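You operate a simulated robot arm through the tools that you are given. There is no shell and no other tool. Be economical: measure what you need, move in short steps, check, and stop when the job is done.

You are at the controls of a simulated two-armed robot. One attempt, no reset.

JOB
Put three of the blue blocks from the top of the kitting bench on the third board from the bottom of the kitting shelf. Take the white block and leave it on top of the box with red band. Take the grey plug and put it on top of the book. Fetch the yellow plug and set it on top of the square carton. Put the green marker pen from the second board from the bottom of the stock shelf on the top of the sorting table. Do these in any order. Set down upright: blue block, white block.

It is judged by the outcome, as a careful person would: the job done as asked, and still so three seconds after it is handed in. It fails if anything else is knocked over, pushed out of place, dropped, spilled or broken.

ROBOT AND FRAMES
Two 7-joint arms with two-finger parallel grippers on one trunk, on a base that drives. Base frame: it is fixed to the floor where the robot stands at the start and does not move with it; the origin is under the middle of the robot, x ahead of it, y to its left, z up; the surface under the hand at the start is at about z = 800. Units: mm, degrees, N and s.
The left shoulder is at the start at [20, 113, 1136], the right one opposite. With the tool pointing down near the work surface each hand reaches from about 240 to 600 mm from the robot's upright axis, wherever it stands, measured 20 degrees to its own side. Places, roughly: blue block (2x6x5 cm) [100, -400, 800]; blue block (3x6x5 cm) [500, -400, 800]; book (22x29x5 cm) [-4400, 200, 400]; box with red band [-500, -750, 750]; green marker pen [-5000, -2500, 500]; grey plug (2x6x2 cm) [-3200, -2300, 800]; square carton [-4500, -2750, 1750]; third board of the kitting shelf [1200, 400, 1000]; top of the sorting table [-1100, -1400, 800]; white block (3x6x5 cm) [-600, -1500, 800]; yellow plug (2x6x2 cm) [-3200, -2300, 800]. Payload 1.57 kg a hand.
The tool frame of a hand sits at the grasp point between the pads (the TCP): z along the fingers, y along the line on which they close. The tips reach 30 mm beyond it. The gripper opens to 80 mm. The fingers are 17 mm wide and 12 mm thick; the gripper's body (40 by 82 mm) begins 80 mm behind the TCP.
Orientation is told as [roll, pitch, yaw] about the base's x, y, z axes, in that order, counted from this pose: with the fingers straight down and closing along the base's y, the tool's x points along the base's -x, its y along +y and its z along -z.

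CONTROLS
- The arms move only by the tool move_arm. It takes "left_series", "right_series" or both (then of equal length, played together; a hand with none holds still); each is a list of rows, each a list of 7 numbers: the shift along the tool's x, y, z in m, then the turn, a rotation vector about the tool's x, y, z in degrees, then the opening, from 0 (shut) to 1 (fully open). In form: [[tx, ty, tz, rx, ry, rz, claw], ...]. A call has 1 to 20 rows; each row is the pose to reach, as a shift and turn from the pose commanded when the call began, along the tool's axes at that moment. Rows are played at 5 a second. More than 50 mm and 8.6 degrees between two rows, or a gripper value outside its range, and nothing of the call is played. A pose out of reach is approached as far as the arm can. The call stops where the force on the tool passes 40 N (or 10 N more than at its start, if that is more) or the arm is blocked; 0.2 s more then pass. The fingers move at their own pace (about 45 mm/s each) and stop on an object; they squeeze with about 37 N. The grip force told is the motor's: it shows also when the fingers shut on nothing. Time passes only in rows, and 0.2 s behind the last, so rows that repeat a pose let the fingers close. It gives the time, the measured TCP pose, the force on the tool (base axes), the opening and the grip force at its end, in the units of the frame above (readings bear some noise), with the torque about the TCP (base axes, N m) and any sound that the robot's microphone picked up.
- Cameras (640 x 400 px; columns grow to the right, rows downward): "scene" is now at [75.8, -63.6, 1279.8]; the picture's right is [-0.70, -0.72, 0.00], its down [-0.28, 0.27, -0.92] and it looks along [0.66, -0.64, -0.39] (base axes); focal length 214 px, centre (320, 200). "left" rides on the left gripper at [72, 7, -122] in its tool frame; the picture's right is [-0.09, 1.00, 0.00], its down [-0.84, -0.08, -0.54] and it looks along [-0.54, -0.05, 0.84] (tool axes); focal length 238 px, centre (320, 200). "right" rides on the right gripper at [72, -7, -122] in its tool frame; the picture's right is [0.09, 1.00, 0.00], its down [-0.84, 0.08, -0.54] and it looks along [-0.54, 0.05, 0.84] (tool axes); focal length 238 px, centre (320, 200). There is no depth. A picture from a camera that has moved, and an enlarged one, comes with that camera's place and axes in the base frame and with its lens.
- camera(camera): a new picture of that camera. No time passes.
- move_column(by): slides the trunk up (or, below 0, down) by that many mm; the arms and the scene camera ride with it, the base frame stays. It gives what a move gives, with no picture.
- roll_base(legs): drives the robot by 1 to 6 legs, each [ahead, left, turn to the left] in mm, mm and degrees, along the robot's own axes; the way and the turn of a leg run together, so that a leg with both is an arc; at most 1500 mm and 180 degrees a leg. The arms and the cameras ride along, it lands a little off, and it stops where it bumps. It gives what a move gives.
- aim_head(pan, tilt): turns the head with the scene camera to pan (to the left, within 80 degrees either way) and tilt (down, from -29 to 69), counted from straight ahead of the robot. It gives what a move gives.
- inspect(camera, box): a new picture of the part [left, top, right, bottom] of that camera's present view, enlarged. No time passes.
- close_job(): hands the job in; it is judged then, once.

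Go step by step. Nothing tells you exact positions but the pictures and the camera data: compare them with the known pose of the tool, close in by small moves and look again before you grip or let go. The budget is 207 turns and 202 pictures, counting those below and the enlarged ones. Unless the task says otherwise, let go and move clear before handing in.

The tools are called by a JSON object that holds its "method" and its "body". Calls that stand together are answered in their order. move_arm: Moves the arms, as the interface text tells. Its arguments: {"type":"object","properties":{"left_series":{"type":"array"},"right_series":{"type":"array"}},"required":[]} The other tools are called the same way: move_column (by) slides the trunk up or down; roll_base (legs) drives the base; aim_head (pan, tilt) turns the head that bears the scene camera; camera (camera) takes a picture; inspect (camera, box) takes an enlarged picture of a part of a camera's view; close_job () hands the job in.

At the start:

```text
t: 0.0
left_eef_pos: [393.1, -79.6, 1241.0]
left_tool_rot: [0.0, -0.1, 0.0]
left_wrist_force: [0.2, -0.2, -0.3]
left_moment: [-0.02, 0.02, 0.01]
left_opening: 80.0
left_grip_force: 0.0
right_eef_pos: [219.0, -335.4, 1078.5]
right_tool_rot: [0.0, 0.1, 0.1]
right_wrist_force: [0.1, 0.1, -0.3]
right_moment: [0.02, 0.04, -0.03]
right_opening: 80.1
right_grip_force: 0.0
trunk travel left (down, up): [-189.0, 381.0]
robot x, y, heading: [1.1, -2.5, -0.0]
head pan, tilt: [-44.2, 22.9]
```

scene: 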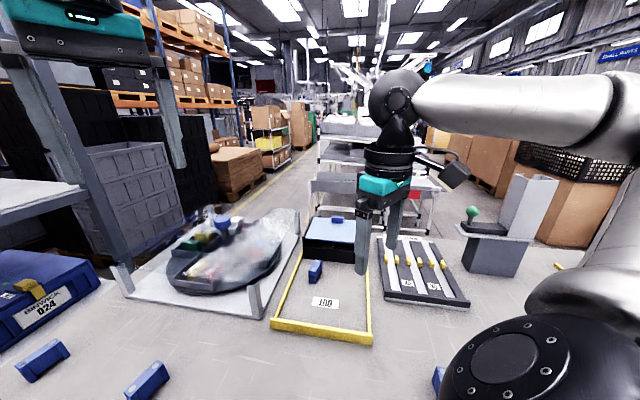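
right: 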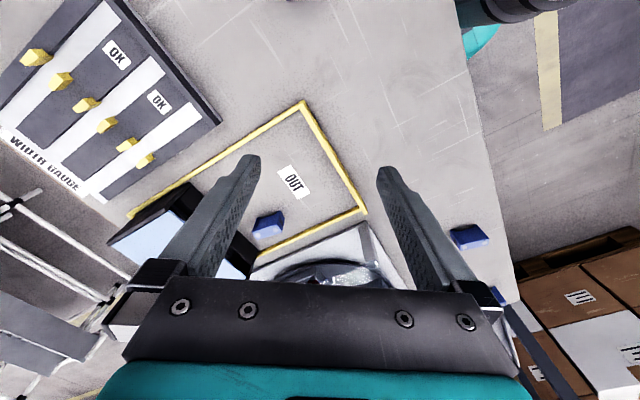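
left: 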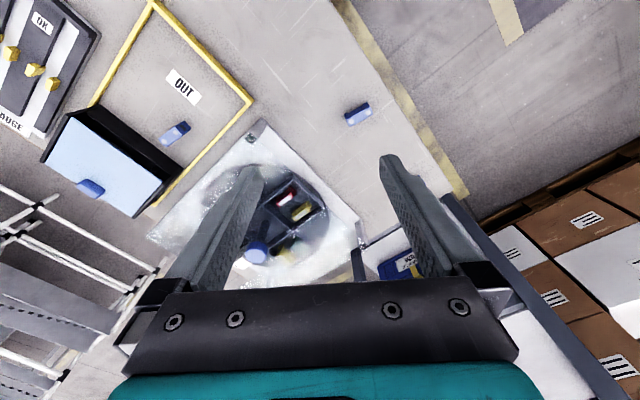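

I see the kitting bench with several blue blocks to the right-front; the shelf is at the left. I'll look around to map things out first.

{"method": "aim_head", "body": {"pan": 0, "tilt": 30}}

{"method": "camera", "body": {"camera": "scene"}}

{"method": "aim_head", "body": {"pan": -70, "tilt": 40}}

{"method": "camera", "body": {"camera": "scene"}}

```text
t: 1.1
left_eef_pos: [393.4, -79.1, 1240.3]
left_tool_rot: [-0.1, 0.0, 0.0]
left_wrist_force: [-0.5, -1.0, 0.3]
left_moment: [0.02, -0.01, -0.02]
left_opening: 80.0
left_grip_force: 0.0
right_eef_pos: [218.8, -335.1, 1078.0]
right_tool_rot: [-0.1, 0.0, 0.0]
right_wrist_force: [0.7, 0.7, 0.4]
right_moment: [0.0, -0.03, -0.01]
right_opening: 80.0
right_grip_force: 0.1
trunk travel left (down, up): [-189.0, 381.0]
robot x, y, heading: [2.0, -2.2, 0.1]
head pan, tilt: [0.0, 30.0]
```

```text
198 pictures are left
camera scene: at [99.8, 0.9, 1268.5], right [0.0, -1.0, 0.0], down [-0.5, 0.0, -0.87], along [0.87, 0.0, -0.5], focal length 214 px, centre (320, 200)
```

scene: 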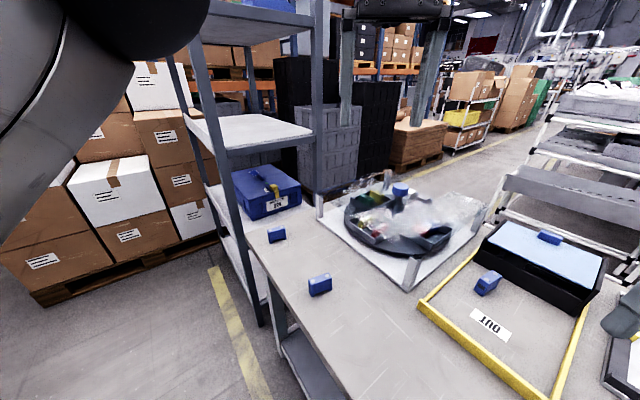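

```text
t: 2.5
left_eef_pos: [393.2, -78.6, 1240.8]
left_tool_rot: [-0.1, 0.0, 0.1]
left_wrist_force: [-0.4, -0.3, 0.1]
left_moment: [0.0, -0.02, 0.01]
left_opening: 80.0
left_grip_force: 0.0
right_eef_pos: [219.3, -334.6, 1078.0]
right_tool_rot: [0.0, 0.0, 0.0]
right_wrist_force: [1.1, -0.2, -0.5]
right_moment: [0.0, -0.01, -0.02]
right_opening: 80.2
right_grip_force: 0.0
trunk travel left (down, up): [-189.0, 381.0]
robot x, y, heading: [-1.5, 1.3, -0.2]
head pan, tilt: [-70.0, 40.0]
```

```text
197 pictures are left
camera scene: at [38.5, -78.9, 1253.2], right [-0.94, -0.34, 0.0], down [-0.22, 0.6, -0.77], along [0.26, -0.72, -0.64], focal length 214 px, centre (320, 200)
```

scene: 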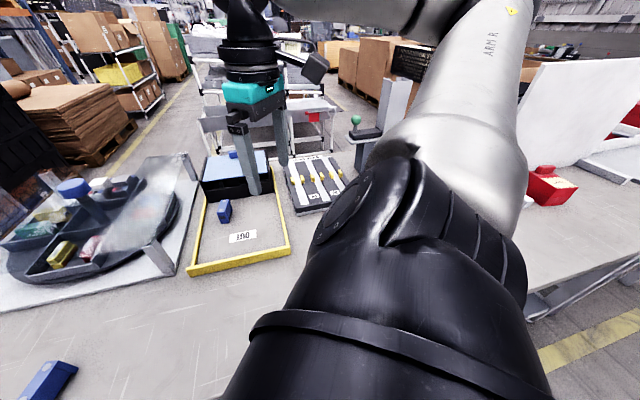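

{"method": "aim_head", "body": {"pan": 20, "tilt": 15}}

{"method": "camera", "body": {"camera": "scene"}}

{"method": "aim_head", "body": {"pan": 0, "tilt": 40}}

{"method": "inspect", "body": {"camera": "scene", "box": [160, 60, 480, 260]}}

```text
t: 4.2
left_eef_pos: [393.9, -79.6, 1239.6]
left_tool_rot: [0.1, 0.0, 0.0]
left_wrist_force: [0.2, 0.1, 0.4]
left_moment: [-0.03, -0.01, -0.01]
left_opening: 80.0
left_grip_force: 0.0
right_eef_pos: [219.1, -335.2, 1076.9]
right_tool_rot: [-0.1, 0.1, 0.0]
right_wrist_force: [-0.6, 0.6, 0.3]
right_moment: [0.0, -0.02, 0.01]
right_opening: 80.0
right_grip_force: 0.0
trunk travel left (down, up): [-189.0, 381.0]
robot x, y, heading: [-1.3, 1.9, 0.1]
head pan, tilt: [20.0, 15.0]
```

```text
196 pictures are left
camera scene: at [97.2, 32.9, 1292.7], right [0.34, -0.94, 0.0], down [-0.24, -0.09, -0.97], along [0.91, 0.33, -0.26], focal length 214 px, centre (320, 200)
```

scene: 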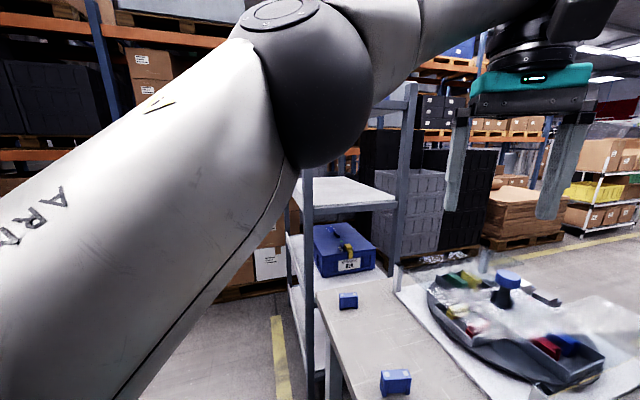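

```text
t: 5.1
left_eef_pos: [393.2, -78.5, 1239.0]
left_tool_rot: [0.1, 0.0, 0.1]
left_wrist_force: [0.3, 0.0, 0.4]
left_moment: [0.0, 0.0, -0.01]
left_opening: 79.9
left_grip_force: 0.1
right_eef_pos: [219.9, -336.2, 1079.6]
right_tool_rot: [0.0, 0.1, 0.0]
right_wrist_force: [0.2, 0.2, 0.0]
right_moment: [-0.04, 0.05, 0.0]
right_opening: 80.0
right_grip_force: 0.0
trunk travel left (down, up): [-189.0, 381.0]
robot x, y, heading: [-4.9, 1.8, -0.2]
head pan, tilt: [0.0, 40.0]
```

```text
2.00 times, centred on (320, 160) of scene
camera zoom: at [94.4, 1.1, 1253.2], right [0.0, -1.0, 0.0], down [-0.64, 0.0, -0.77], along [0.77, 0.0, -0.64], focal length 429 px, centre (320, 280)
```

zoom: 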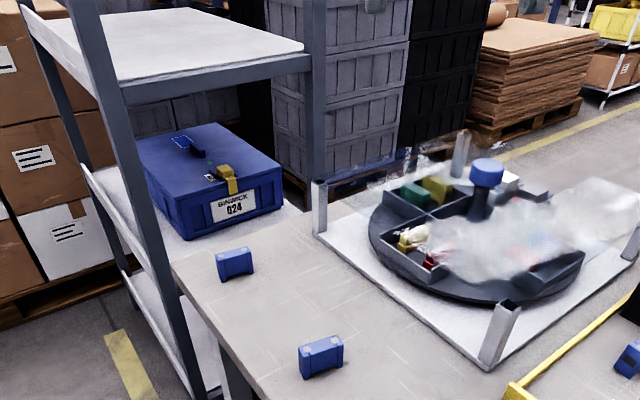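

{"method": "aim_head", "body": {"pan": 0, "tilt": 69}}

{"method": "camera", "body": {"camera": "scene"}}

{"method": "aim_head", "body": {"pan": 80, "tilt": 45}}

{"method": "camera", "body": {"camera": "scene"}}

{"method": "aim_head", "body": {"pan": -80, "tilt": 60}}

{"method": "camera", "body": {"camera": "scene"}}

```text
t: 6.0
left_eef_pos: [394.2, -78.5, 1238.6]
left_tool_rot: [-0.1, 0.2, 0.2]
left_wrist_force: [-0.7, 0.1, 0.4]
left_moment: [0.0, 0.03, -0.01]
left_opening: 79.8
left_grip_force: 0.1
right_eef_pos: [219.4, -334.9, 1078.0]
right_tool_rot: [0.0, 0.0, 0.0]
right_wrist_force: [-0.2, 0.3, 0.9]
right_moment: [0.0, 0.0, 0.04]
right_opening: 79.9
right_grip_force: 0.2
trunk travel left (down, up): [-189.0, 381.0]
robot x, y, heading: [-2.0, -2.2, 0.0]
head pan, tilt: [0.0, 68.8]
```

```text
194 pictures are left
camera scene: at [87.6, 1.1, 1240.8], right [0.0, -1.0, 0.0], down [-0.75, 0.0, -0.66], along [0.66, 0.0, -0.75], focal length 214 px, centre (320, 200)
```

scene: 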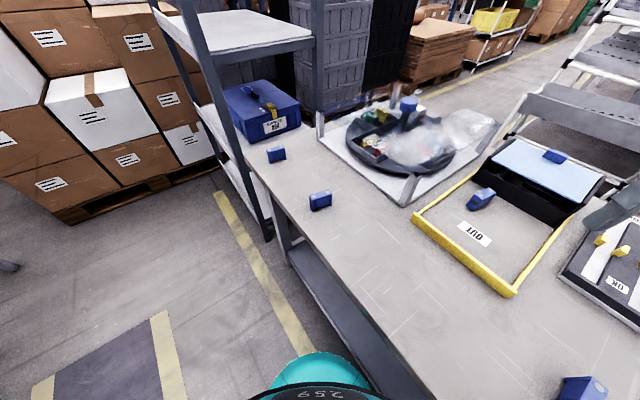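

```text
t: 7.5
left_eef_pos: [400.4, -69.1, 1243.1]
left_tool_rot: [-1.2, 0.4, 1.2]
left_wrist_force: [-1.3, -1.1, 1.1]
left_moment: [0.13, -0.1, 0.04]
left_opening: 79.8
left_grip_force: 0.0
right_eef_pos: [219.7, -335.5, 1077.4]
right_tool_rot: [0.0, 0.0, 0.0]
right_wrist_force: [0.3, 0.7, -0.5]
right_moment: [-0.07, 0.05, 0.0]
right_opening: 79.8
right_grip_force: 0.1
trunk travel left (down, up): [-189.0, 381.0]
robot x, y, heading: [4.3, -1.8, -0.1]
head pan, tilt: [80.0, 45.0]
```

```text
193 pictures are left
camera scene: at [79.4, 26.0, 1235.2], right [0.34, -0.94, 0.0], down [-0.75, -0.27, -0.6], along [0.57, 0.2, -0.8], focal length 214 px, centre (320, 200)
```

scene: 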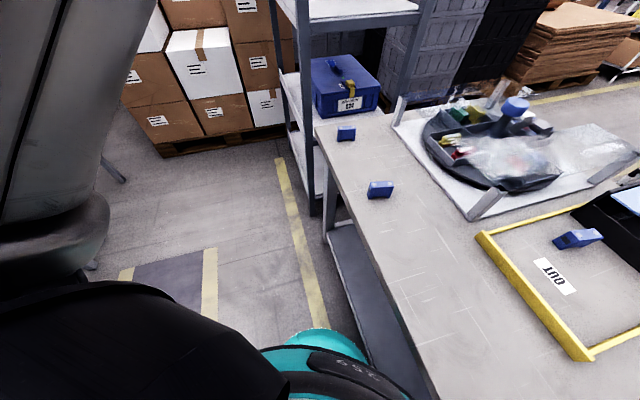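

```text
t: 10.0
left_eef_pos: [393.4, -78.4, 1239.9]
left_tool_rot: [0.0, 0.0, 0.0]
left_wrist_force: [-0.2, 1.1, 0.5]
left_moment: [0.0, 0.0, 0.02]
left_opening: 80.4
left_grip_force: 0.0
right_eef_pos: [219.8, -334.9, 1078.5]
right_tool_rot: [-0.1, 0.0, 0.0]
right_wrist_force: [0.2, 0.2, 0.3]
right_moment: [-0.01, 0.02, 0.0]
right_opening: 80.4
right_grip_force: 0.1
trunk travel left (down, up): [-189.0, 381.0]
robot x, y, heading: [0.8, -0.7, -0.2]
head pan, tilt: [-80.0, 60.0]
```

```text
192 pictures are left
camera scene: at [21.0, -64.6, 1226.4], right [-0.98, -0.17, 0.0], down [-0.15, 0.85, -0.5], along [0.09, -0.49, -0.87], focal length 214 px, centre (320, 200)
```

scene: 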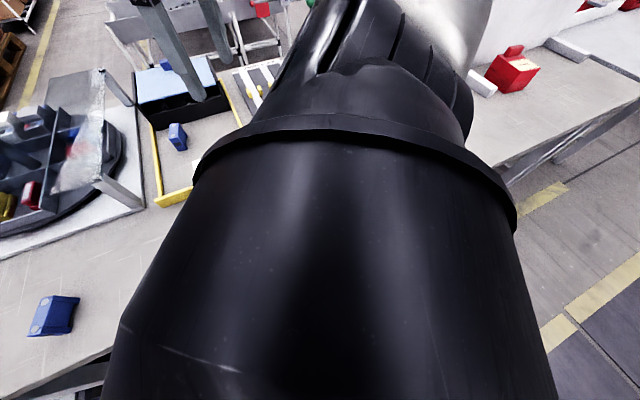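

Blocks A (~[684,160]), B (~[482,5]) and C (~[94,-400]) stand loose near the bench edge; the bench is skewed ~35° to me. I'll back off a little and turn to face the bench squarely.

{"method": "roll_base", "body": {"legs": [[-90, 120, 0], [0, 0, -50]]}}

{"method": "aim_head", "body": {"pan": 0, "tilt": 55}}

{"method": "camera", "body": {"camera": "scene"}}

{"method": "camera", "body": {"camera": "right"}}

{"method": "camera", "body": {"camera": "left"}}

```text
t: 13.6
left_eef_pos: [100.1, -233.1, 1240.9]
left_tool_rot: [0.1, 0.0, -50.3]
left_wrist_force: [-0.5, 0.3, -0.6]
left_moment: [-0.03, 0.04, 0.04]
left_opening: 79.9
left_grip_force: 0.1
right_eef_pos: [-208.3, -261.6, 1077.7]
right_tool_rot: [0.0, 0.1, -50.4]
right_wrist_force: [0.1, -0.6, 0.9]
right_moment: [0.02, -0.03, 0.0]
right_opening: 80.0
right_grip_force: 0.0
trunk travel left (down, up): [-189.0, 381.0]
robot x, y, heading: [-90.5, 119.0, -50.5]
head pan, tilt: [-80.0, 60.0]
```

```text
t: 15.2
left_eef_pos: [102.9, -231.6, 1240.6]
left_tool_rot: [-0.2, 0.0, -50.1]
left_wrist_force: [0.2, 0.1, -0.1]
left_moment: [0.01, 0.0, -0.03]
left_opening: 79.9
left_grip_force: 0.0
right_eef_pos: [-207.5, -262.2, 1078.2]
right_tool_rot: [0.0, 0.1, -50.4]
right_wrist_force: [-0.3, -0.2, 0.2]
right_moment: [-0.02, -0.03, -0.02]
right_opening: 80.0
right_grip_force: 0.0
trunk travel left (down, up): [-189.0, 381.0]
robot x, y, heading: [-88.9, 122.4, -50.6]
head pan, tilt: [0.0, 55.0]
```

```text
191 pictures are left
camera scene: at [-44.4, 53.9, 1232.0], right [-0.84, -0.54, 0.0], down [-0.45, 0.69, -0.57], along [0.31, -0.48, -0.82], focal length 214 px, centre (320, 200)
```

scene: 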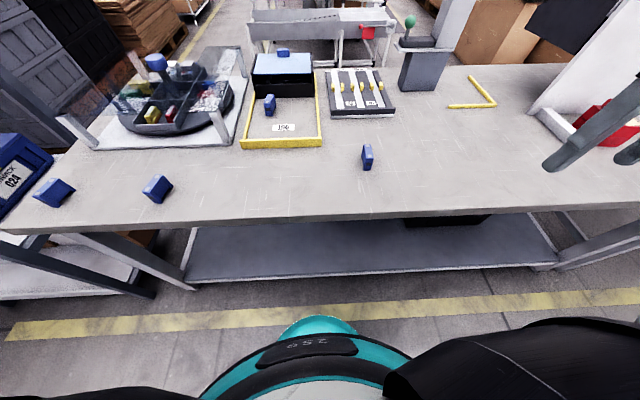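

```text
190 pictures are left
camera right: at [-258.1, -210.3, 1200.7], right [0.71, 0.71, 0.0], down [0.59, -0.6, 0.54], along [0.38, -0.38, -0.84], focal length 238 px, centre (320, 200)
```

right: 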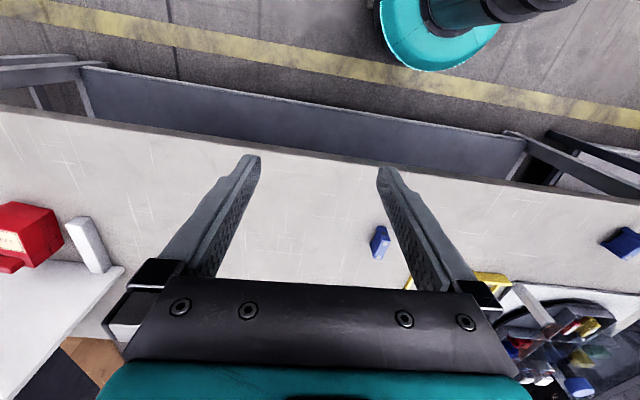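

```text
189 pictures are left
camera left: at [62.5, -172.5, 1363.4], right [0.82, 0.57, 0.0], down [0.48, -0.69, 0.54], along [0.3, -0.45, -0.84], focal length 238 px, centre (320, 200)
```

left: 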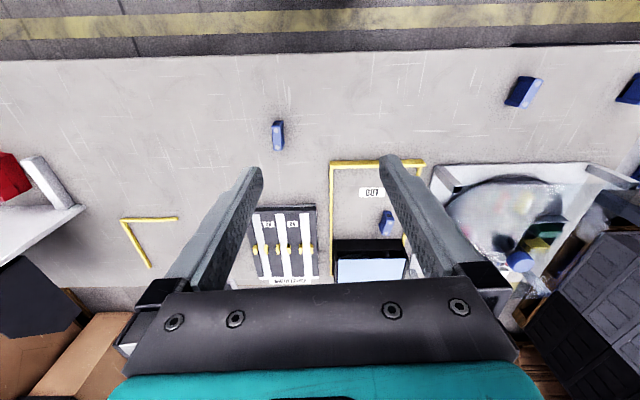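

The bench edge runs at ~35°; C is at about [78,-370], B [455,0], A [655,139]. I'll bring both hands near with a 45° forward tilt: right above C, left above B.

{"method": "move_arm", "body": {"left_series": [[0.001, 0.035, 0.02, 0, -3.75, 0, 1], [0.002, 0.07, 0.04, 0, -7.5, 0, 1], [0.003, 0.105, 0.06, 0, -11.25, 0, 1], [0.004, 0.14, 0.08, 0, -15, 0, 1], [0.005, 0.175, 0.1, 0, -18.75, 0, 1], [0.006, 0.21, 0.12, 0, -22.5, 0, 1], [0.007, 0.245, 0.14, 0, -26.25, 0, 1], [0.008, 0.28, 0.16, 0, -30, 0, 1], [0.009, 0.315, 0.18, 0, -33.75, 0, 1], [0.01, 0.35, 0.2, 0, -37.5, 0, 1], [0.012, 0.385, 0.22, 0, -41.25, 0, 1], [0.013, 0.42, 0.24, 0, -45, 0, 1]], "right_series": [[-0.017, 0.013, 0.007, 0, -3.75, 0, 1], [-0.033, 0.025, 0.013, 0, -7.5, 0, 1], [-0.05, 0.038, 0.02, 0, -11.25, 0, 1], [-0.067, 0.05, 0.027, 0, -15, 0, 1], [-0.083, 0.063, 0.033, 0, -18.75, 0, 1], [-0.1, 0.075, 0.04, 0, -22.5, 0, 1], [-0.117, 0.088, 0.047, 0, -26.25, 0, 1], [-0.133, 0.1, 0.053, 0, -30, 0, 1], [-0.15, 0.113, 0.06, 0, -33.75, 0, 1], [-0.167, 0.125, 0.067, 0, -37.5, 0, 1], [-0.183, 0.138, 0.073, 0, -41.25, 0, 1], [-0.2, 0.152, 0.08, 0, -45, 0, 1]]}}

{"method": "camera", "body": {"camera": "right"}}

{"method": "camera", "body": {"camera": "left"}}

{"method": "camera", "body": {"camera": "scene"}}

```text
t: 17.8
left_eef_pos: [416.3, 46.8, 999.2]
left_tool_rot: [0.1, -45.0, -50.6]
left_wrist_force: [0.5, -0.7, -0.2]
left_moment: [-0.01, 0.01, 0.01]
left_opening: 79.8
left_grip_force: 0.1
right_eef_pos: [38.3, -318.8, 998.4]
right_tool_rot: [0.1, -45.2, -50.4]
right_wrist_force: [-0.2, -0.2, -0.5]
right_moment: [0.01, 0.03, -0.01]
right_opening: 80.0
right_grip_force: 0.1
trunk travel left (down, up): [-189.0, 381.0]
robot x, y, heading: [-89.6, 120.2, -50.3]
head pan, tilt: [0.0, 55.0]
```

```text
188 pictures are left
camera right: at [-54.1, -217.3, 1033.9], right [0.73, 0.69, -0.06], down [0.19, -0.11, 0.98], along [0.66, -0.72, -0.21], focal length 238 px, centre (320, 200)
```

right: 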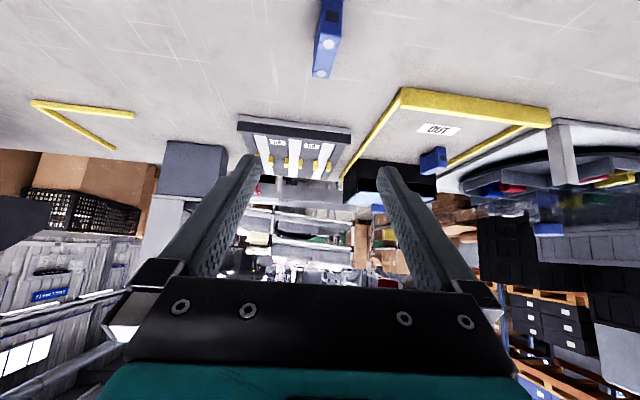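

```text
187 pictures are left
camera left: at [334.7, 155.7, 1034.8], right [0.81, 0.58, 0.07], down [0.07, -0.21, 0.98], along [0.58, -0.78, -0.21], focal length 238 px, centre (320, 200)
```

left: 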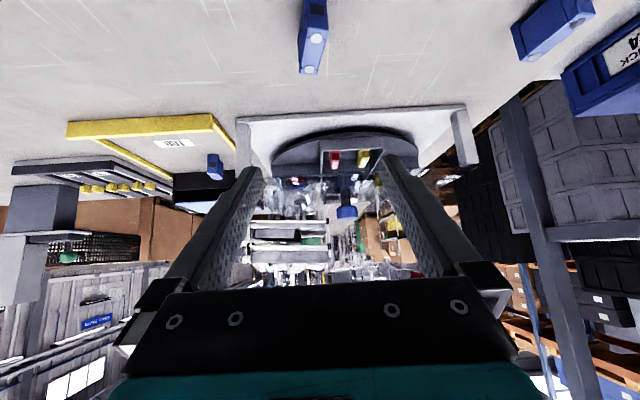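

```text
186 pictures are left
camera scene: at [-37.1, 58.6, 1232.4], right [-0.77, -0.64, 0.0], down [-0.52, 0.63, -0.57], along [0.37, -0.44, -0.82], focal length 214 px, centre (320, 200)
```

scene: 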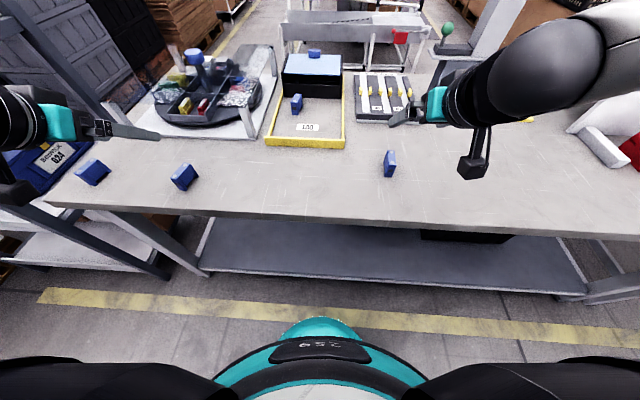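

{"method": "inspect", "body": {"camera": "right", "box": [260, 0, 388, 80]}}

{"method": "inspect", "body": {"camera": "left", "box": [240, 0, 368, 80]}}

{"method": "inspect", "body": {"camera": "scene", "box": [60, 140, 220, 240]}}

{"method": "inspect", "body": {"camera": "scene", "box": [310, 110, 470, 210]}}

```text
5.00 times, centred on (324, 40) of right
camera zoom: at [-54.1, -217.3, 1033.9], right [0.73, 0.69, -0.06], down [0.19, -0.11, 0.98], along [0.66, -0.72, -0.21], focal length 1192 px, centre (300, 1000)
```

zoom: 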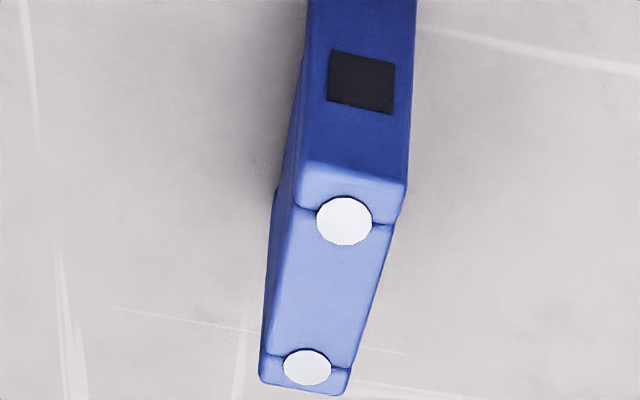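

```text
5.00 times, centred on (304, 40) of left
camera zoom: at [334.7, 155.7, 1034.8], right [0.81, 0.58, 0.07], down [0.07, -0.21, 0.98], along [0.58, -0.78, -0.21], focal length 1192 px, centre (400, 1000)
```

zoom: 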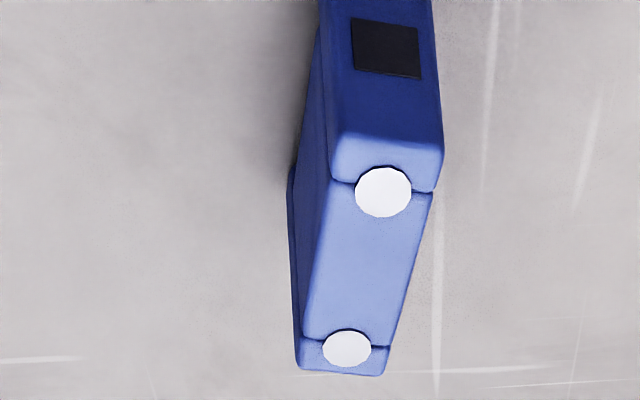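

```text
4.00 times, centred on (140, 190) of scene
camera zoom: at [-37.1, 58.6, 1232.4], right [-0.77, -0.64, 0.0], down [-0.52, 0.63, -0.57], along [0.37, -0.44, -0.82], focal length 858 px, centre (1040, 240)
```

zoom: 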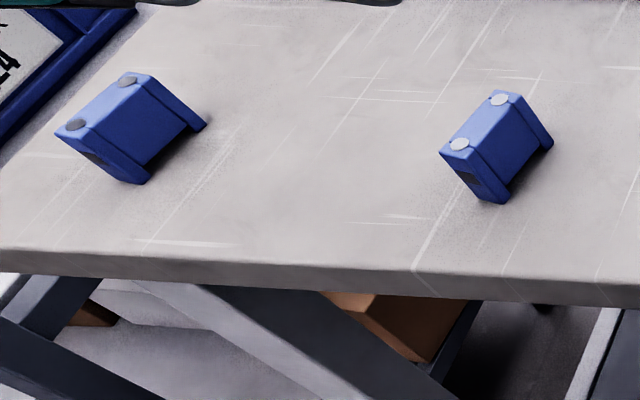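

```text
4.00 times, centred on (390, 160) of scene
camera zoom: at [-37.1, 58.6, 1232.4], right [-0.77, -0.64, 0.0], down [-0.52, 0.63, -0.57], along [0.37, -0.44, -0.82], focal length 858 px, centre (40, 360)
```

zoom: 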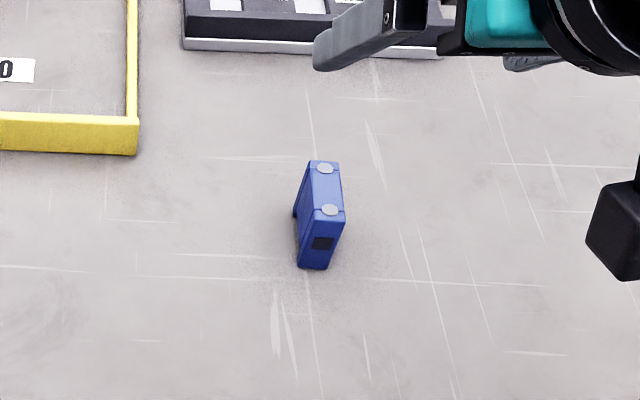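

Both blocks stand stud-up; C centre ≈(77,-366) axis −57°, B centre ≈(452,3) axis −66°. Descending most of the way with yaw corrections.

{"method": "move_arm", "body": {"left_series": [[0.025, 0, 0.025, 3.5, 0, 3.5, 1], [0.05, 0, 0.05, 7, 0, 7, 1], [0.074, 0, 0.074, 10.6, 0, 10.6, 1], [0.0747, -0.0005, 0.115, 10.6, 0, 10.6, 1]], "right_series": [[0.025, 0, 0.025, 1.6, 0, 1.6, 1], [0.05, 0, 0.05, 3.3, 0, 3.3, 1], [0.07, 0, 0.07, 4.95, 0, 4.95, 1], [0.0704, -0.0005, 0.115, 4.95, 0, 4.95, 1]]}}

{"method": "camera", "body": {"camera": "right"}}

{"method": "camera", "body": {"camera": "left"}}

{"method": "inspect", "body": {"camera": "scene", "box": [60, 110, 460, 210]}}

```text
t: 18.8
left_eef_pos: [434.8, 24.5, 865.1]
left_tool_rot: [0.0, -45.0, -65.4]
left_wrist_force: [-0.1, -0.5, 0.2]
left_moment: [0.0, 0.03, 0.01]
left_opening: 80.1
left_grip_force: 0.0
right_eef_pos: [57.6, -344.4, 865.1]
right_tool_rot: [0.0, -45.0, -57.3]
right_wrist_force: [0.2, -0.4, 0.1]
right_moment: [0.0, 0.01, 0.0]
right_opening: 80.3
right_grip_force: 0.1
trunk travel left (down, up): [-189.0, 381.0]
robot x, y, heading: [-89.3, 123.7, -50.6]
head pan, tilt: [0.0, 55.0]
```

```text
181 pictures are left
camera right: at [-20.8, -230.5, 901.7], right [0.8, 0.59, -0.06], down [0.18, -0.13, 0.97], along [0.57, -0.79, -0.21], focal length 238 px, centre (320, 200)
```

right: 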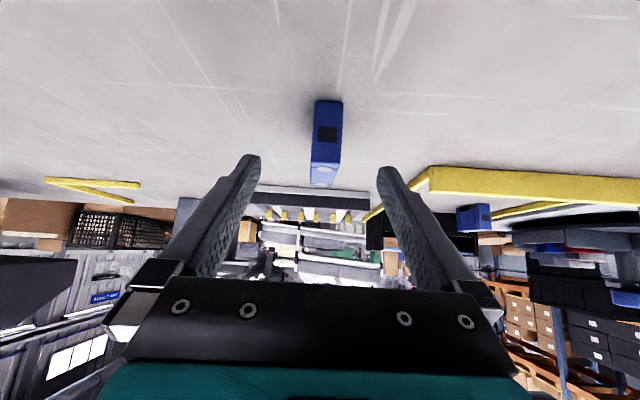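

```text
180 pictures are left
camera left: at [384.7, 151.7, 899.9], right [0.93, 0.36, 0.07], down [0.02, -0.22, 0.98], along [0.36, -0.91, -0.21], focal length 238 px, centre (320, 200)
```

left: 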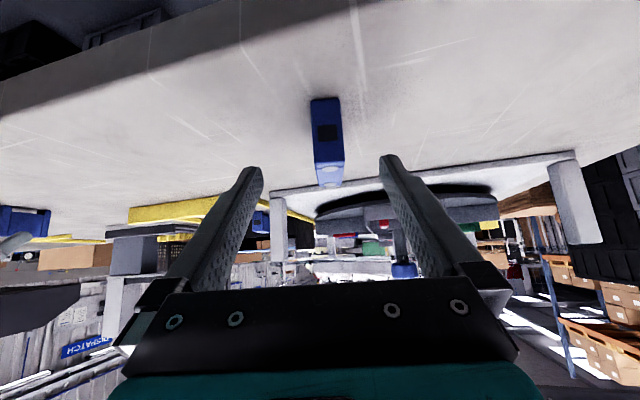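

```text
1.60 times, centred on (260, 160) of scene
camera zoom: at [-36.3, 58.7, 1232.4], right [-0.77, -0.64, 0.0], down [-0.52, 0.63, -0.57], along [0.37, -0.44, -0.82], focal length 343 px, centre (416, 264)
```

zoom: 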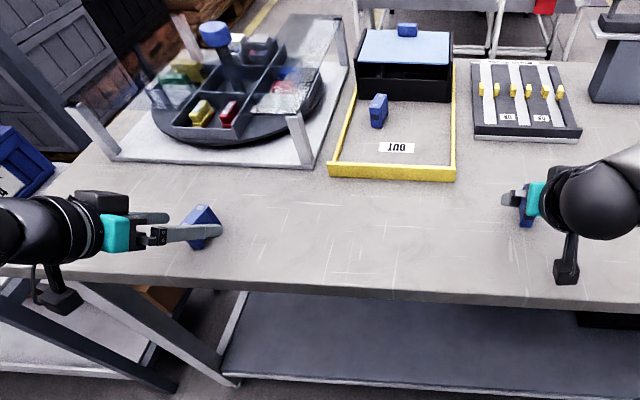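

Both blocks lie centred between the fingers. Moving in the last 40 mm and closing.

{"method": "move_arm", "body": {"left_series": [[0, 0, 0.02, 0, 0, 0, 1], [0, 0, 0.039, 0, 0, 0, 1], [0, 0, 0.039, 0, 0, 0, 0], [0, 0, 0.039, 0, 0, 0, 0], [0, 0, 0.039, 0, 0, 0, 0], [0, 0, 0.039, 0, 0, 0, 0], [0, 0, 0.039, 0, 0, 0, 0]], "right_series": [[0, 0, 0.02, 0, 0, 0, 1], [0, 0, 0.039, 0, 0, 0, 1], [0, 0, 0.039, 0, 0, 0, 0], [0, 0, 0.039, 0, 0, 0, 0], [0, 0, 0.039, 0, 0, 0, 0], [0, 0, 0.039, 0, 0, 0, 0], [0, 0, 0.039, 0, 0, 0, 0]]}}

{"method": "inspect", "body": {"camera": "scene", "box": [60, 110, 460, 210]}}

```text
t: 20.4
left_eef_pos: [444.1, -0.9, 838.3]
left_tool_rot: [-0.1, -44.9, -65.2]
left_wrist_force: [-0.1, 0.5, 0.0]
left_moment: [0.0, -0.02, 0.02]
left_opening: 19.4
left_grip_force: 26.6
right_eef_pos: [64.4, -369.5, 850.2]
right_tool_rot: [0.1, -45.0, -57.4]
right_wrist_force: [0.2, 0.4, 0.6]
right_moment: [0.02, 0.04, 0.02]
right_opening: 18.9
right_grip_force: 26.2
right hand out of reach, approached as far as the arm can: row 2, 3, 4, 5, 6, 7
trunk travel left (down, up): [-189.0, 381.0]
robot x, y, heading: [-91.7, 121.2, -50.5]
head pan, tilt: [0.0, 55.0]
```

```text
1.60 times, centred on (260, 160) of scene
camera zoom: at [-37.4, 58.6, 1232.5], right [-0.77, -0.64, 0.0], down [-0.52, 0.63, -0.57], along [0.37, -0.44, -0.82], focal length 343 px, centre (416, 264)
```

zoom: 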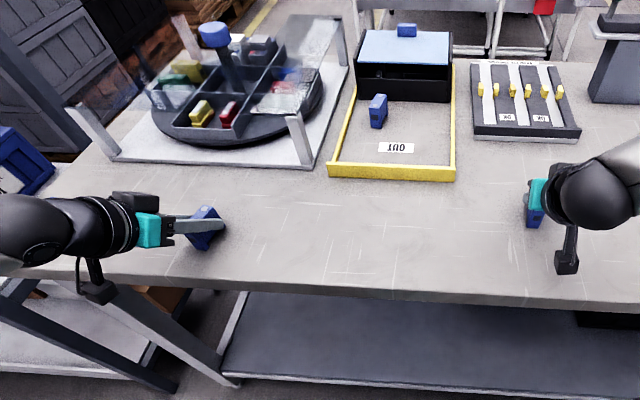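

Left holds B well, but the right arm ran out of reach. I'll open right, back it off, lift B, and drive closer.

{"method": "move_arm", "body": {"right_series": [[0, 0, 0, 0, 0, 0, 1], [0, 0, 0, 0, 0, 0, 1], [0, 0, 0, 0, 0, 0, 1], [0, 0, 0, 0, 0, 0, 1], [0, 0, -0.04, 0, 0, 0, 1], [0, 0, -0.08, 0, 0, 0, 1]], "left_series": [[-0.02, 0, -0.02, 0, 0, 0, 0], [-0.05, 0, -0.05, 0, 0, 0, 0], [-0.08, 0, -0.08, 0, 0, 0, 0], [-0.08, 0, -0.08, 0, 0, 0, 0], [-0.08, 0, -0.08, 0, 0, 0, 0], [-0.08, 0, -0.08, 0, 0, 0, 0]]}}

{"method": "roll_base", "body": {"legs": [[70, 0, 0]]}}

{"method": "camera", "body": {"camera": "right"}}

{"method": "camera", "body": {"camera": "left"}}

```text
t: 21.8
left_eef_pos: [445.7, -2.0, 952.0]
left_tool_rot: [0.0, -45.3, -65.2]
left_wrist_force: [-0.1, 0.0, 0.1]
left_moment: [0.0, 0.0, -0.01]
left_opening: 18.8
left_grip_force: 33.1
right_eef_pos: [31.7, -321.1, 909.1]
right_tool_rot: [0.0, -45.0, -57.4]
right_wrist_force: [0.0, 0.0, -0.1]
right_moment: [0.01, 0.03, 0.0]
right_opening: 80.1
right_grip_force: 0.0
trunk travel left (down, up): [-189.0, 381.0]
robot x, y, heading: [-86.9, 122.5, -50.4]
head pan, tilt: [0.0, 55.0]
```

```text
t: 22.8
left_eef_pos: [489.8, -54.8, 950.7]
left_tool_rot: [-0.1, -45.1, -65.2]
left_wrist_force: [0.2, -0.2, -0.3]
left_moment: [0.02, 0.02, -0.01]
left_opening: 19.1
left_grip_force: 33.5
right_eef_pos: [77.4, -376.2, 906.5]
right_tool_rot: [-0.1, -44.8, -57.4]
right_wrist_force: [-0.7, -0.2, -0.1]
right_moment: [0.01, 0.0, -0.02]
right_opening: 80.1
right_grip_force: 0.0
trunk travel left (down, up): [-189.0, 381.0]
robot x, y, heading: [-48.0, 69.9, -50.8]
head pan, tilt: [0.0, 55.0]
```

```text
177 pictures are left
camera right: at [-2.0, -262.8, 942.4], right [0.8, 0.59, -0.06], down [0.18, -0.13, 0.97], along [0.57, -0.8, -0.21], focal length 238 px, centre (320, 200)
```

right: 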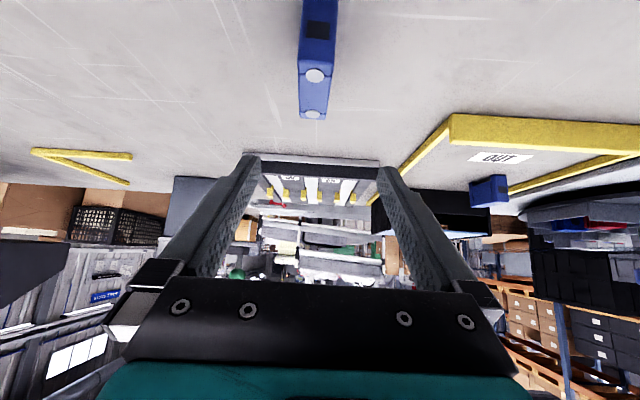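

```text
176 pictures are left
camera left: at [439.6, 72.1, 987.2], right [0.93, 0.36, 0.06], down [0.02, -0.22, 0.98], along [0.36, -0.91, -0.21], focal length 238 px, centre (320, 200)
```

left: 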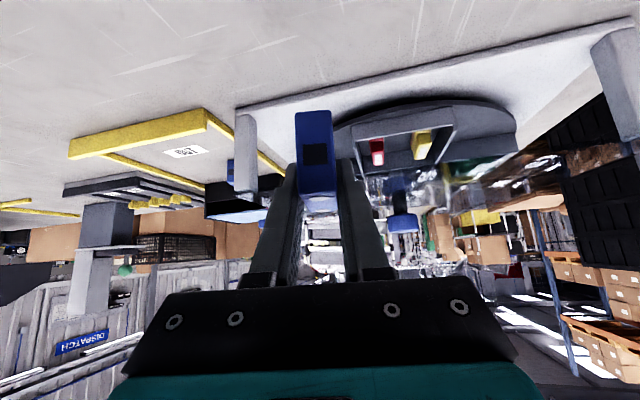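

B is held square. C lies slightly back and right of the right TCP; I'll descend onto it.

{"method": "move_arm", "body": {"right_series": [[0.014, -0.003, 0.011, 0, 0, 0, 1], [0.028, -0.006, 0.022, 0, 0, 0, 1], [0.042, -0.006, 0.033, 0, 0, 0, 1], [0.055, -0.006, 0.044, 0, 0, 0, 1], [0.055, -0.006, 0.044, 0, 0, 0, 1]]}}

{"method": "camera", "body": {"camera": "right"}}

{"method": "inspect", "body": {"camera": "scene", "box": [320, 120, 480, 220]}}

```text
t: 24.0
left_eef_pos: [489.3, -55.0, 951.4]
left_tool_rot: [-0.1, -44.9, -65.3]
left_wrist_force: [0.3, 0.7, 0.0]
left_moment: [-0.01, 0.03, -0.02]
left_opening: 19.2
left_grip_force: 33.1
right_eef_pos: [67.4, -372.5, 838.8]
right_tool_rot: [0.1, -44.9, -57.4]
right_wrist_force: [-0.1, 0.0, -0.4]
right_moment: [-0.03, 0.01, -0.01]
right_opening: 80.1
right_grip_force: 0.0
right hand out of reach, approached as far as the arm can: row 4, 5
trunk travel left (down, up): [-189.0, 381.0]
robot x, y, heading: [-49.9, 63.9, -50.5]
head pan, tilt: [0.0, 55.0]
```

```text
175 pictures are left
camera right: at [-13.2, -260.3, 875.5], right [0.8, 0.59, -0.06], down [0.18, -0.14, 0.97], along [0.57, -0.79, -0.21], focal length 238 px, centre (320, 200)
```

right: 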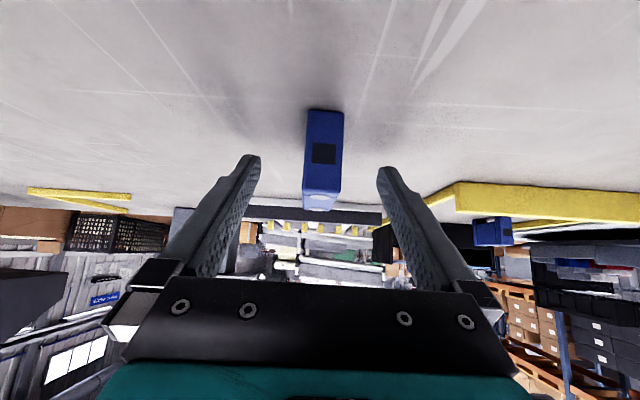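

```text
4.00 times, centred on (400, 170) of scene
camera zoom: at [6.7, 5.4, 1232.5], right [-0.77, -0.64, 0.0], down [-0.52, 0.63, -0.57], along [0.37, -0.44, -0.82], focal length 858 px, centre (0, 320)
```

zoom: 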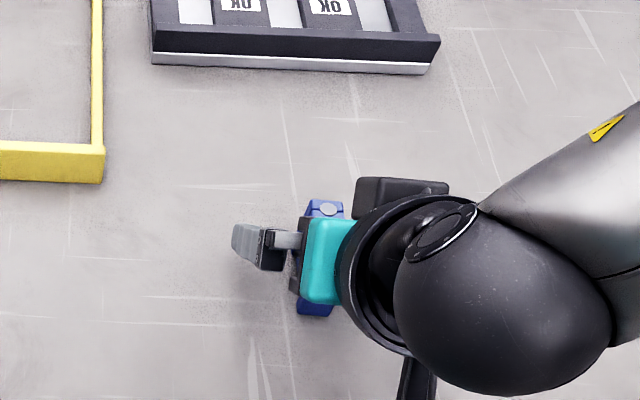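

{"method": "move_arm", "body": {"right_series": [[0, 0, 0, 0, 0, 0, 0], [0, 0, 0, 0, 0, 0, 0], [0, 0, 0, 0, 0, 0, 0], [0, 0, 0, 0, 0, 0, 0], [0, 0, 0, 0, 0, 0, 0]]}}

{"method": "move_arm", "body": {"right_series": [[-0.02, 0, -0.02, 0, 0, 0, 0], [-0.05, 0, -0.05, 0, 0, 0, 0], [-0.08, 0, -0.08, 0, 0, 0, 0]]}}

{"method": "camera", "body": {"camera": "right"}}

{"method": "camera", "body": {"camera": "scene"}}

```text
t: 25.2
left_eef_pos: [489.8, -53.9, 951.4]
left_tool_rot: [-0.1, -45.1, -65.3]
left_wrist_force: [-0.3, 0.7, 0.1]
left_moment: [0.03, -0.01, 0.0]
left_opening: 18.8
left_grip_force: 33.2
right_eef_pos: [65.7, -373.6, 840.4]
right_tool_rot: [0.1, -44.8, -57.5]
right_wrist_force: [0.1, 0.3, -0.1]
right_moment: [0.02, -0.01, 0.03]
right_opening: 18.9
right_grip_force: 26.5
trunk travel left (down, up): [-189.0, 381.0]
robot x, y, heading: [-46.4, 64.5, -50.1]
head pan, tilt: [0.0, 55.0]
```

```text
t: 26.0
left_eef_pos: [489.3, -54.0, 952.3]
left_tool_rot: [-0.1, -45.2, -65.3]
left_wrist_force: [-0.4, -0.2, 0.0]
left_moment: [0.01, -0.02, -0.04]
left_opening: 19.0
left_grip_force: 33.0
right_eef_pos: [67.1, -370.7, 952.0]
right_tool_rot: [-0.1, -44.9, -57.3]
right_wrist_force: [0.1, -0.3, -0.5]
right_moment: [0.02, 0.01, -0.02]
right_opening: 19.1
right_grip_force: 33.2
trunk travel left (down, up): [-189.0, 381.0]
robot x, y, heading: [-40.3, 69.9, -50.5]
head pan, tilt: [0.0, 55.0]
```

```text
173 pictures are left
camera right: at [-12.6, -259.3, 989.0], right [0.8, 0.59, -0.07], down [0.18, -0.13, 0.97], along [0.57, -0.79, -0.21], focal length 238 px, centre (320, 200)
```

right: 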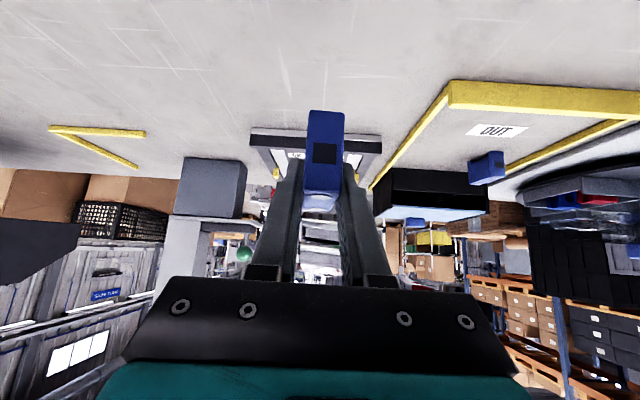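

```text
172 pictures are left
camera scene: at [6.6, 5.6, 1232.5], right [-0.77, -0.64, 0.0], down [-0.52, 0.63, -0.57], along [0.37, -0.44, -0.82], focal length 214 px, centre (320, 200)
```

scene: 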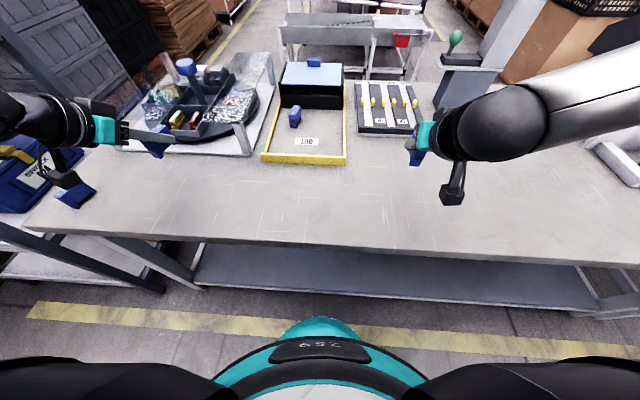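

Both blocks in hand. I'll back off, raise the trunk, tuck the hands, and look at the shelf from the aisle.

{"method": "roll_base", "body": {"legs": [[-220, 0, 0], [0, 0, -4.5]]}}

{"method": "move_column", "body": {"by": 250}}

{"method": "move_arm", "body": {"left_series": [[0.02, -0.03, -0.02, 0, 0, 0, 0], [0.04, -0.06, -0.04, 0, 0, 0, 0], [0.06, -0.09, -0.06, 0, 0, 0, 0], [0.06, -0.12, -0.06, 0, 0, 0, 0]], "right_series": [[0.02, 0, -0.02, 0, 0, 0, 0], [0.04, 0, -0.04, 0, 0, 0, 0], [0.05, 0, -0.05, 0, 0, 0, 0], [0.05, 0, -0.05, 0, 0, 0, 0]]}}

{"method": "aim_head", "body": {"pan": 50, "tilt": 25}}

{"method": "camera", "body": {"camera": "scene"}}

```text
t: 28.1
left_eef_pos: [337.4, 73.3, 950.9]
left_tool_rot: [-0.1, -45.0, -69.7]
left_wrist_force: [0.2, 0.9, -0.2]
left_moment: [0.0, 0.01, -0.01]
left_opening: 19.0
left_grip_force: 32.9
right_eef_pos: [-107.2, -209.4, 951.3]
right_tool_rot: [0.0, -45.0, -61.8]
right_wrist_force: [0.6, -0.5, -0.5]
right_moment: [0.0, 0.0, 0.04]
right_opening: 18.7
right_grip_force: 33.6
trunk travel left (down, up): [-189.0, 381.0]
robot x, y, heading: [-186.1, 237.8, -55.0]
head pan, tilt: [0.0, 55.0]
```

```text
t: 30.7
left_eef_pos: [339.2, 74.7, 1201.5]
left_tool_rot: [-0.2, -45.0, -69.6]
left_wrist_force: [0.3, -1.0, -0.1]
left_moment: [-0.01, 0.0, 0.01]
left_opening: 19.4
left_grip_force: 32.9
right_eef_pos: [-108.1, -210.5, 1201.7]
right_tool_rot: [0.0, -45.0, -61.8]
right_wrist_force: [0.2, -0.2, -0.9]
right_moment: [-0.02, 0.0, -0.02]
right_opening: 18.8
right_grip_force: 32.7
trunk travel left (down, up): [-439.0, 131.0]
robot x, y, heading: [-187.3, 236.7, -54.8]
head pan, tilt: [0.0, 55.0]
```

```text
t: 31.7
left_eef_pos: [232.4, 97.4, 1195.8]
left_tool_rot: [-0.1, -45.0, -69.7]
left_wrist_force: [0.6, 0.8, 0.2]
left_moment: [0.0, 0.03, -0.03]
left_opening: 19.2
left_grip_force: 33.1
left hand out of reach, approached as far as the arm can: row 3, 4
right_eef_pos: [-111.8, -191.7, 1196.6]
right_tool_rot: [0.0, -44.9, -61.8]
right_wrist_force: [0.0, -0.5, -0.8]
right_moment: [0.01, 0.02, -0.01]
right_opening: 18.9
right_grip_force: 33.5
right hand out of reach, approached as far as the arm can: row 1, 2, 3, 4
trunk travel left (down, up): [-439.0, 131.0]
robot x, y, heading: [-184.1, 233.0, -54.7]
head pan, tilt: [0.0, 55.0]
```

```text
t: 32.9
left_eef_pos: [232.7, 98.2, 1195.8]
left_tool_rot: [-0.1, -45.0, -69.7]
left_wrist_force: [0.4, 0.1, -0.7]
left_moment: [-0.03, -0.01, -0.01]
left_opening: 18.8
left_grip_force: 33.1
right_eef_pos: [-111.5, -191.2, 1197.0]
right_tool_rot: [0.0, -45.0, -61.9]
right_wrist_force: [0.4, -0.2, 0.2]
right_moment: [-0.03, 0.0, -0.02]
right_opening: 18.9
right_grip_force: 33.6
trunk travel left (down, up): [-439.0, 131.0]
robot x, y, heading: [-187.8, 235.9, -54.7]
head pan, tilt: [50.0, 25.0]
```

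```text
171 pictures are left
camera scene: at [-88.4, 222.0, 1526.4], right [-0.08, -1.0, 0.0], down [-0.42, 0.04, -0.91], along [0.9, -0.08, -0.42], focal length 214 px, centre (320, 200)
```

scene: 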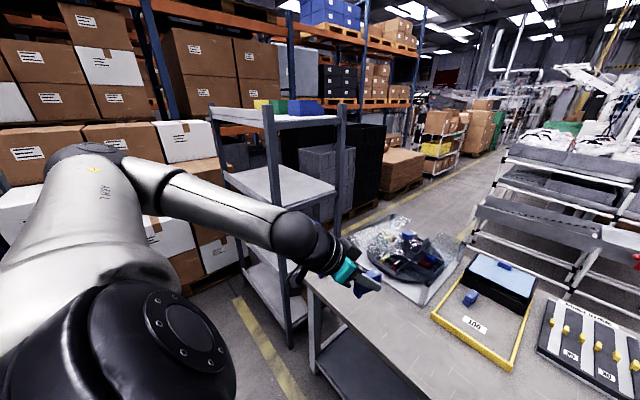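

{"method": "inspect", "body": {"camera": "scene", "box": [180, 80, 400, 360]}}

```text
1.43 times, centred on (290, 220) of scene
camera zoom: at [-88.4, 222.0, 1526.4], right [-0.08, -1.0, 0.0], down [-0.42, 0.04, -0.91], along [0.9, -0.08, -0.42], focal length 306 px, centre (363, 171)
```

zoom: 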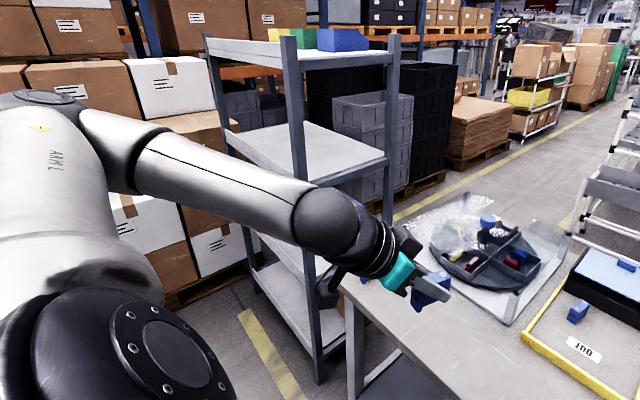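

The shelf's long open side faces the aisle: corner near (816,340), running along 36° for ~700 mm, board 3 at z≈1070. I'll drive left along the aisle to stand in front of it.

{"method": "roll_base", "body": {"legs": [[-70, 0, 0], [0, 1150, 0]]}}

{"method": "aim_head", "body": {"pan": 0, "tilt": 35}}

{"method": "camera", "body": {"camera": "scene"}}

{"method": "camera", "body": {"camera": "left"}}

{"method": "camera", "body": {"camera": "right"}}

```text
t: 39.4
left_eef_pos: [1128.7, 831.7, 1196.4]
left_tool_rot: [-0.1, -45.0, -69.0]
left_wrist_force: [0.3, -0.8, -1.2]
left_moment: [-0.03, -0.01, -0.01]
left_opening: 19.2
left_grip_force: 33.3
right_eef_pos: [789.7, 538.0, 1196.6]
right_tool_rot: [0.0, -45.0, -61.0]
right_wrist_force: [0.4, 0.5, -0.5]
right_moment: [0.04, -0.05, -0.01]
right_opening: 19.1
right_grip_force: 33.3
trunk travel left (down, up): [-439.0, 131.0]
robot x, y, heading: [707.7, 964.5, -54.1]
head pan, tilt: [50.0, 25.0]
```

```text
t: 40.5
left_eef_pos: [1129.3, 832.8, 1196.4]
left_tool_rot: [-0.1, -45.0, -68.9]
left_wrist_force: [0.0, -0.1, -0.9]
left_moment: [0.01, -0.03, 0.0]
left_opening: 18.9
left_grip_force: 33.9
right_eef_pos: [789.2, 537.9, 1197.7]
right_tool_rot: [0.0, -45.0, -61.1]
right_wrist_force: [1.2, -0.7, -0.2]
right_moment: [-0.02, 0.0, 0.02]
right_opening: 19.2
right_grip_force: 32.8
trunk travel left (down, up): [-439.0, 131.0]
robot x, y, heading: [709.2, 967.0, -54.2]
head pan, tilt: [0.0, 35.0]
```

```text
169 pictures are left
camera scene: at [767.5, 886.8, 1510.7], right [-0.81, -0.59, 0.0], down [-0.34, 0.46, -0.82], along [0.48, -0.66, -0.57], focal length 214 px, centre (320, 200)
```

scene: 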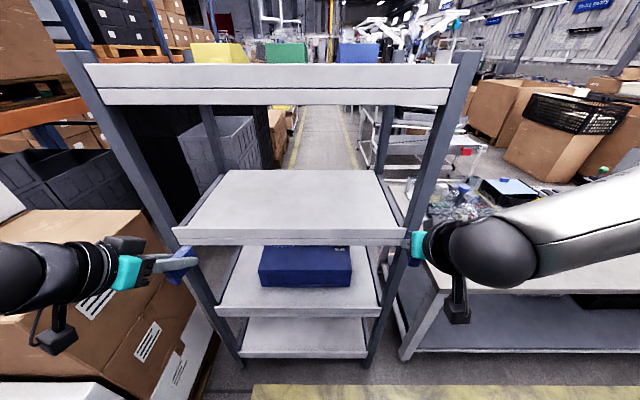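

```text
168 pictures are left
camera left: at [1087.0, 962.1, 1232.4], right [0.95, 0.3, 0.06], down [0.0, -0.22, 0.98], along [0.3, -0.93, -0.21], focal length 238 px, centre (320, 200)
```

left: 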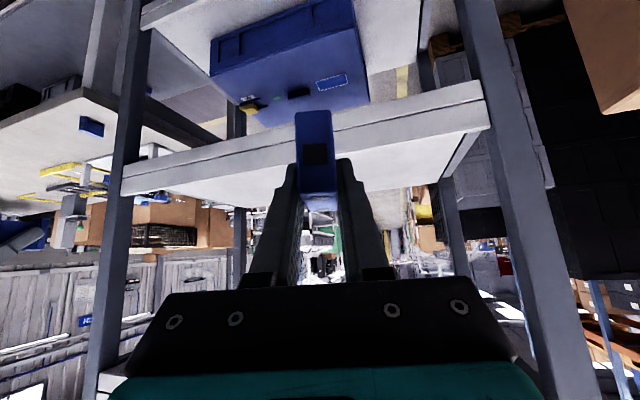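

```text
167 pictures are left
camera right: at [717.8, 654.9, 1233.4], right [0.84, 0.54, -0.06], down [0.17, -0.15, 0.97], along [0.52, -0.83, -0.21], focal length 238 px, centre (320, 200)
```

right: 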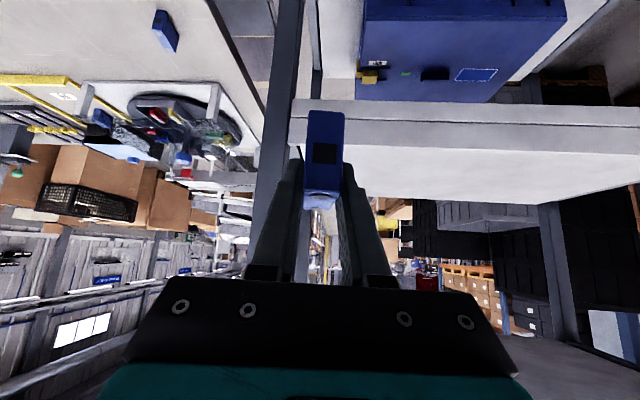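

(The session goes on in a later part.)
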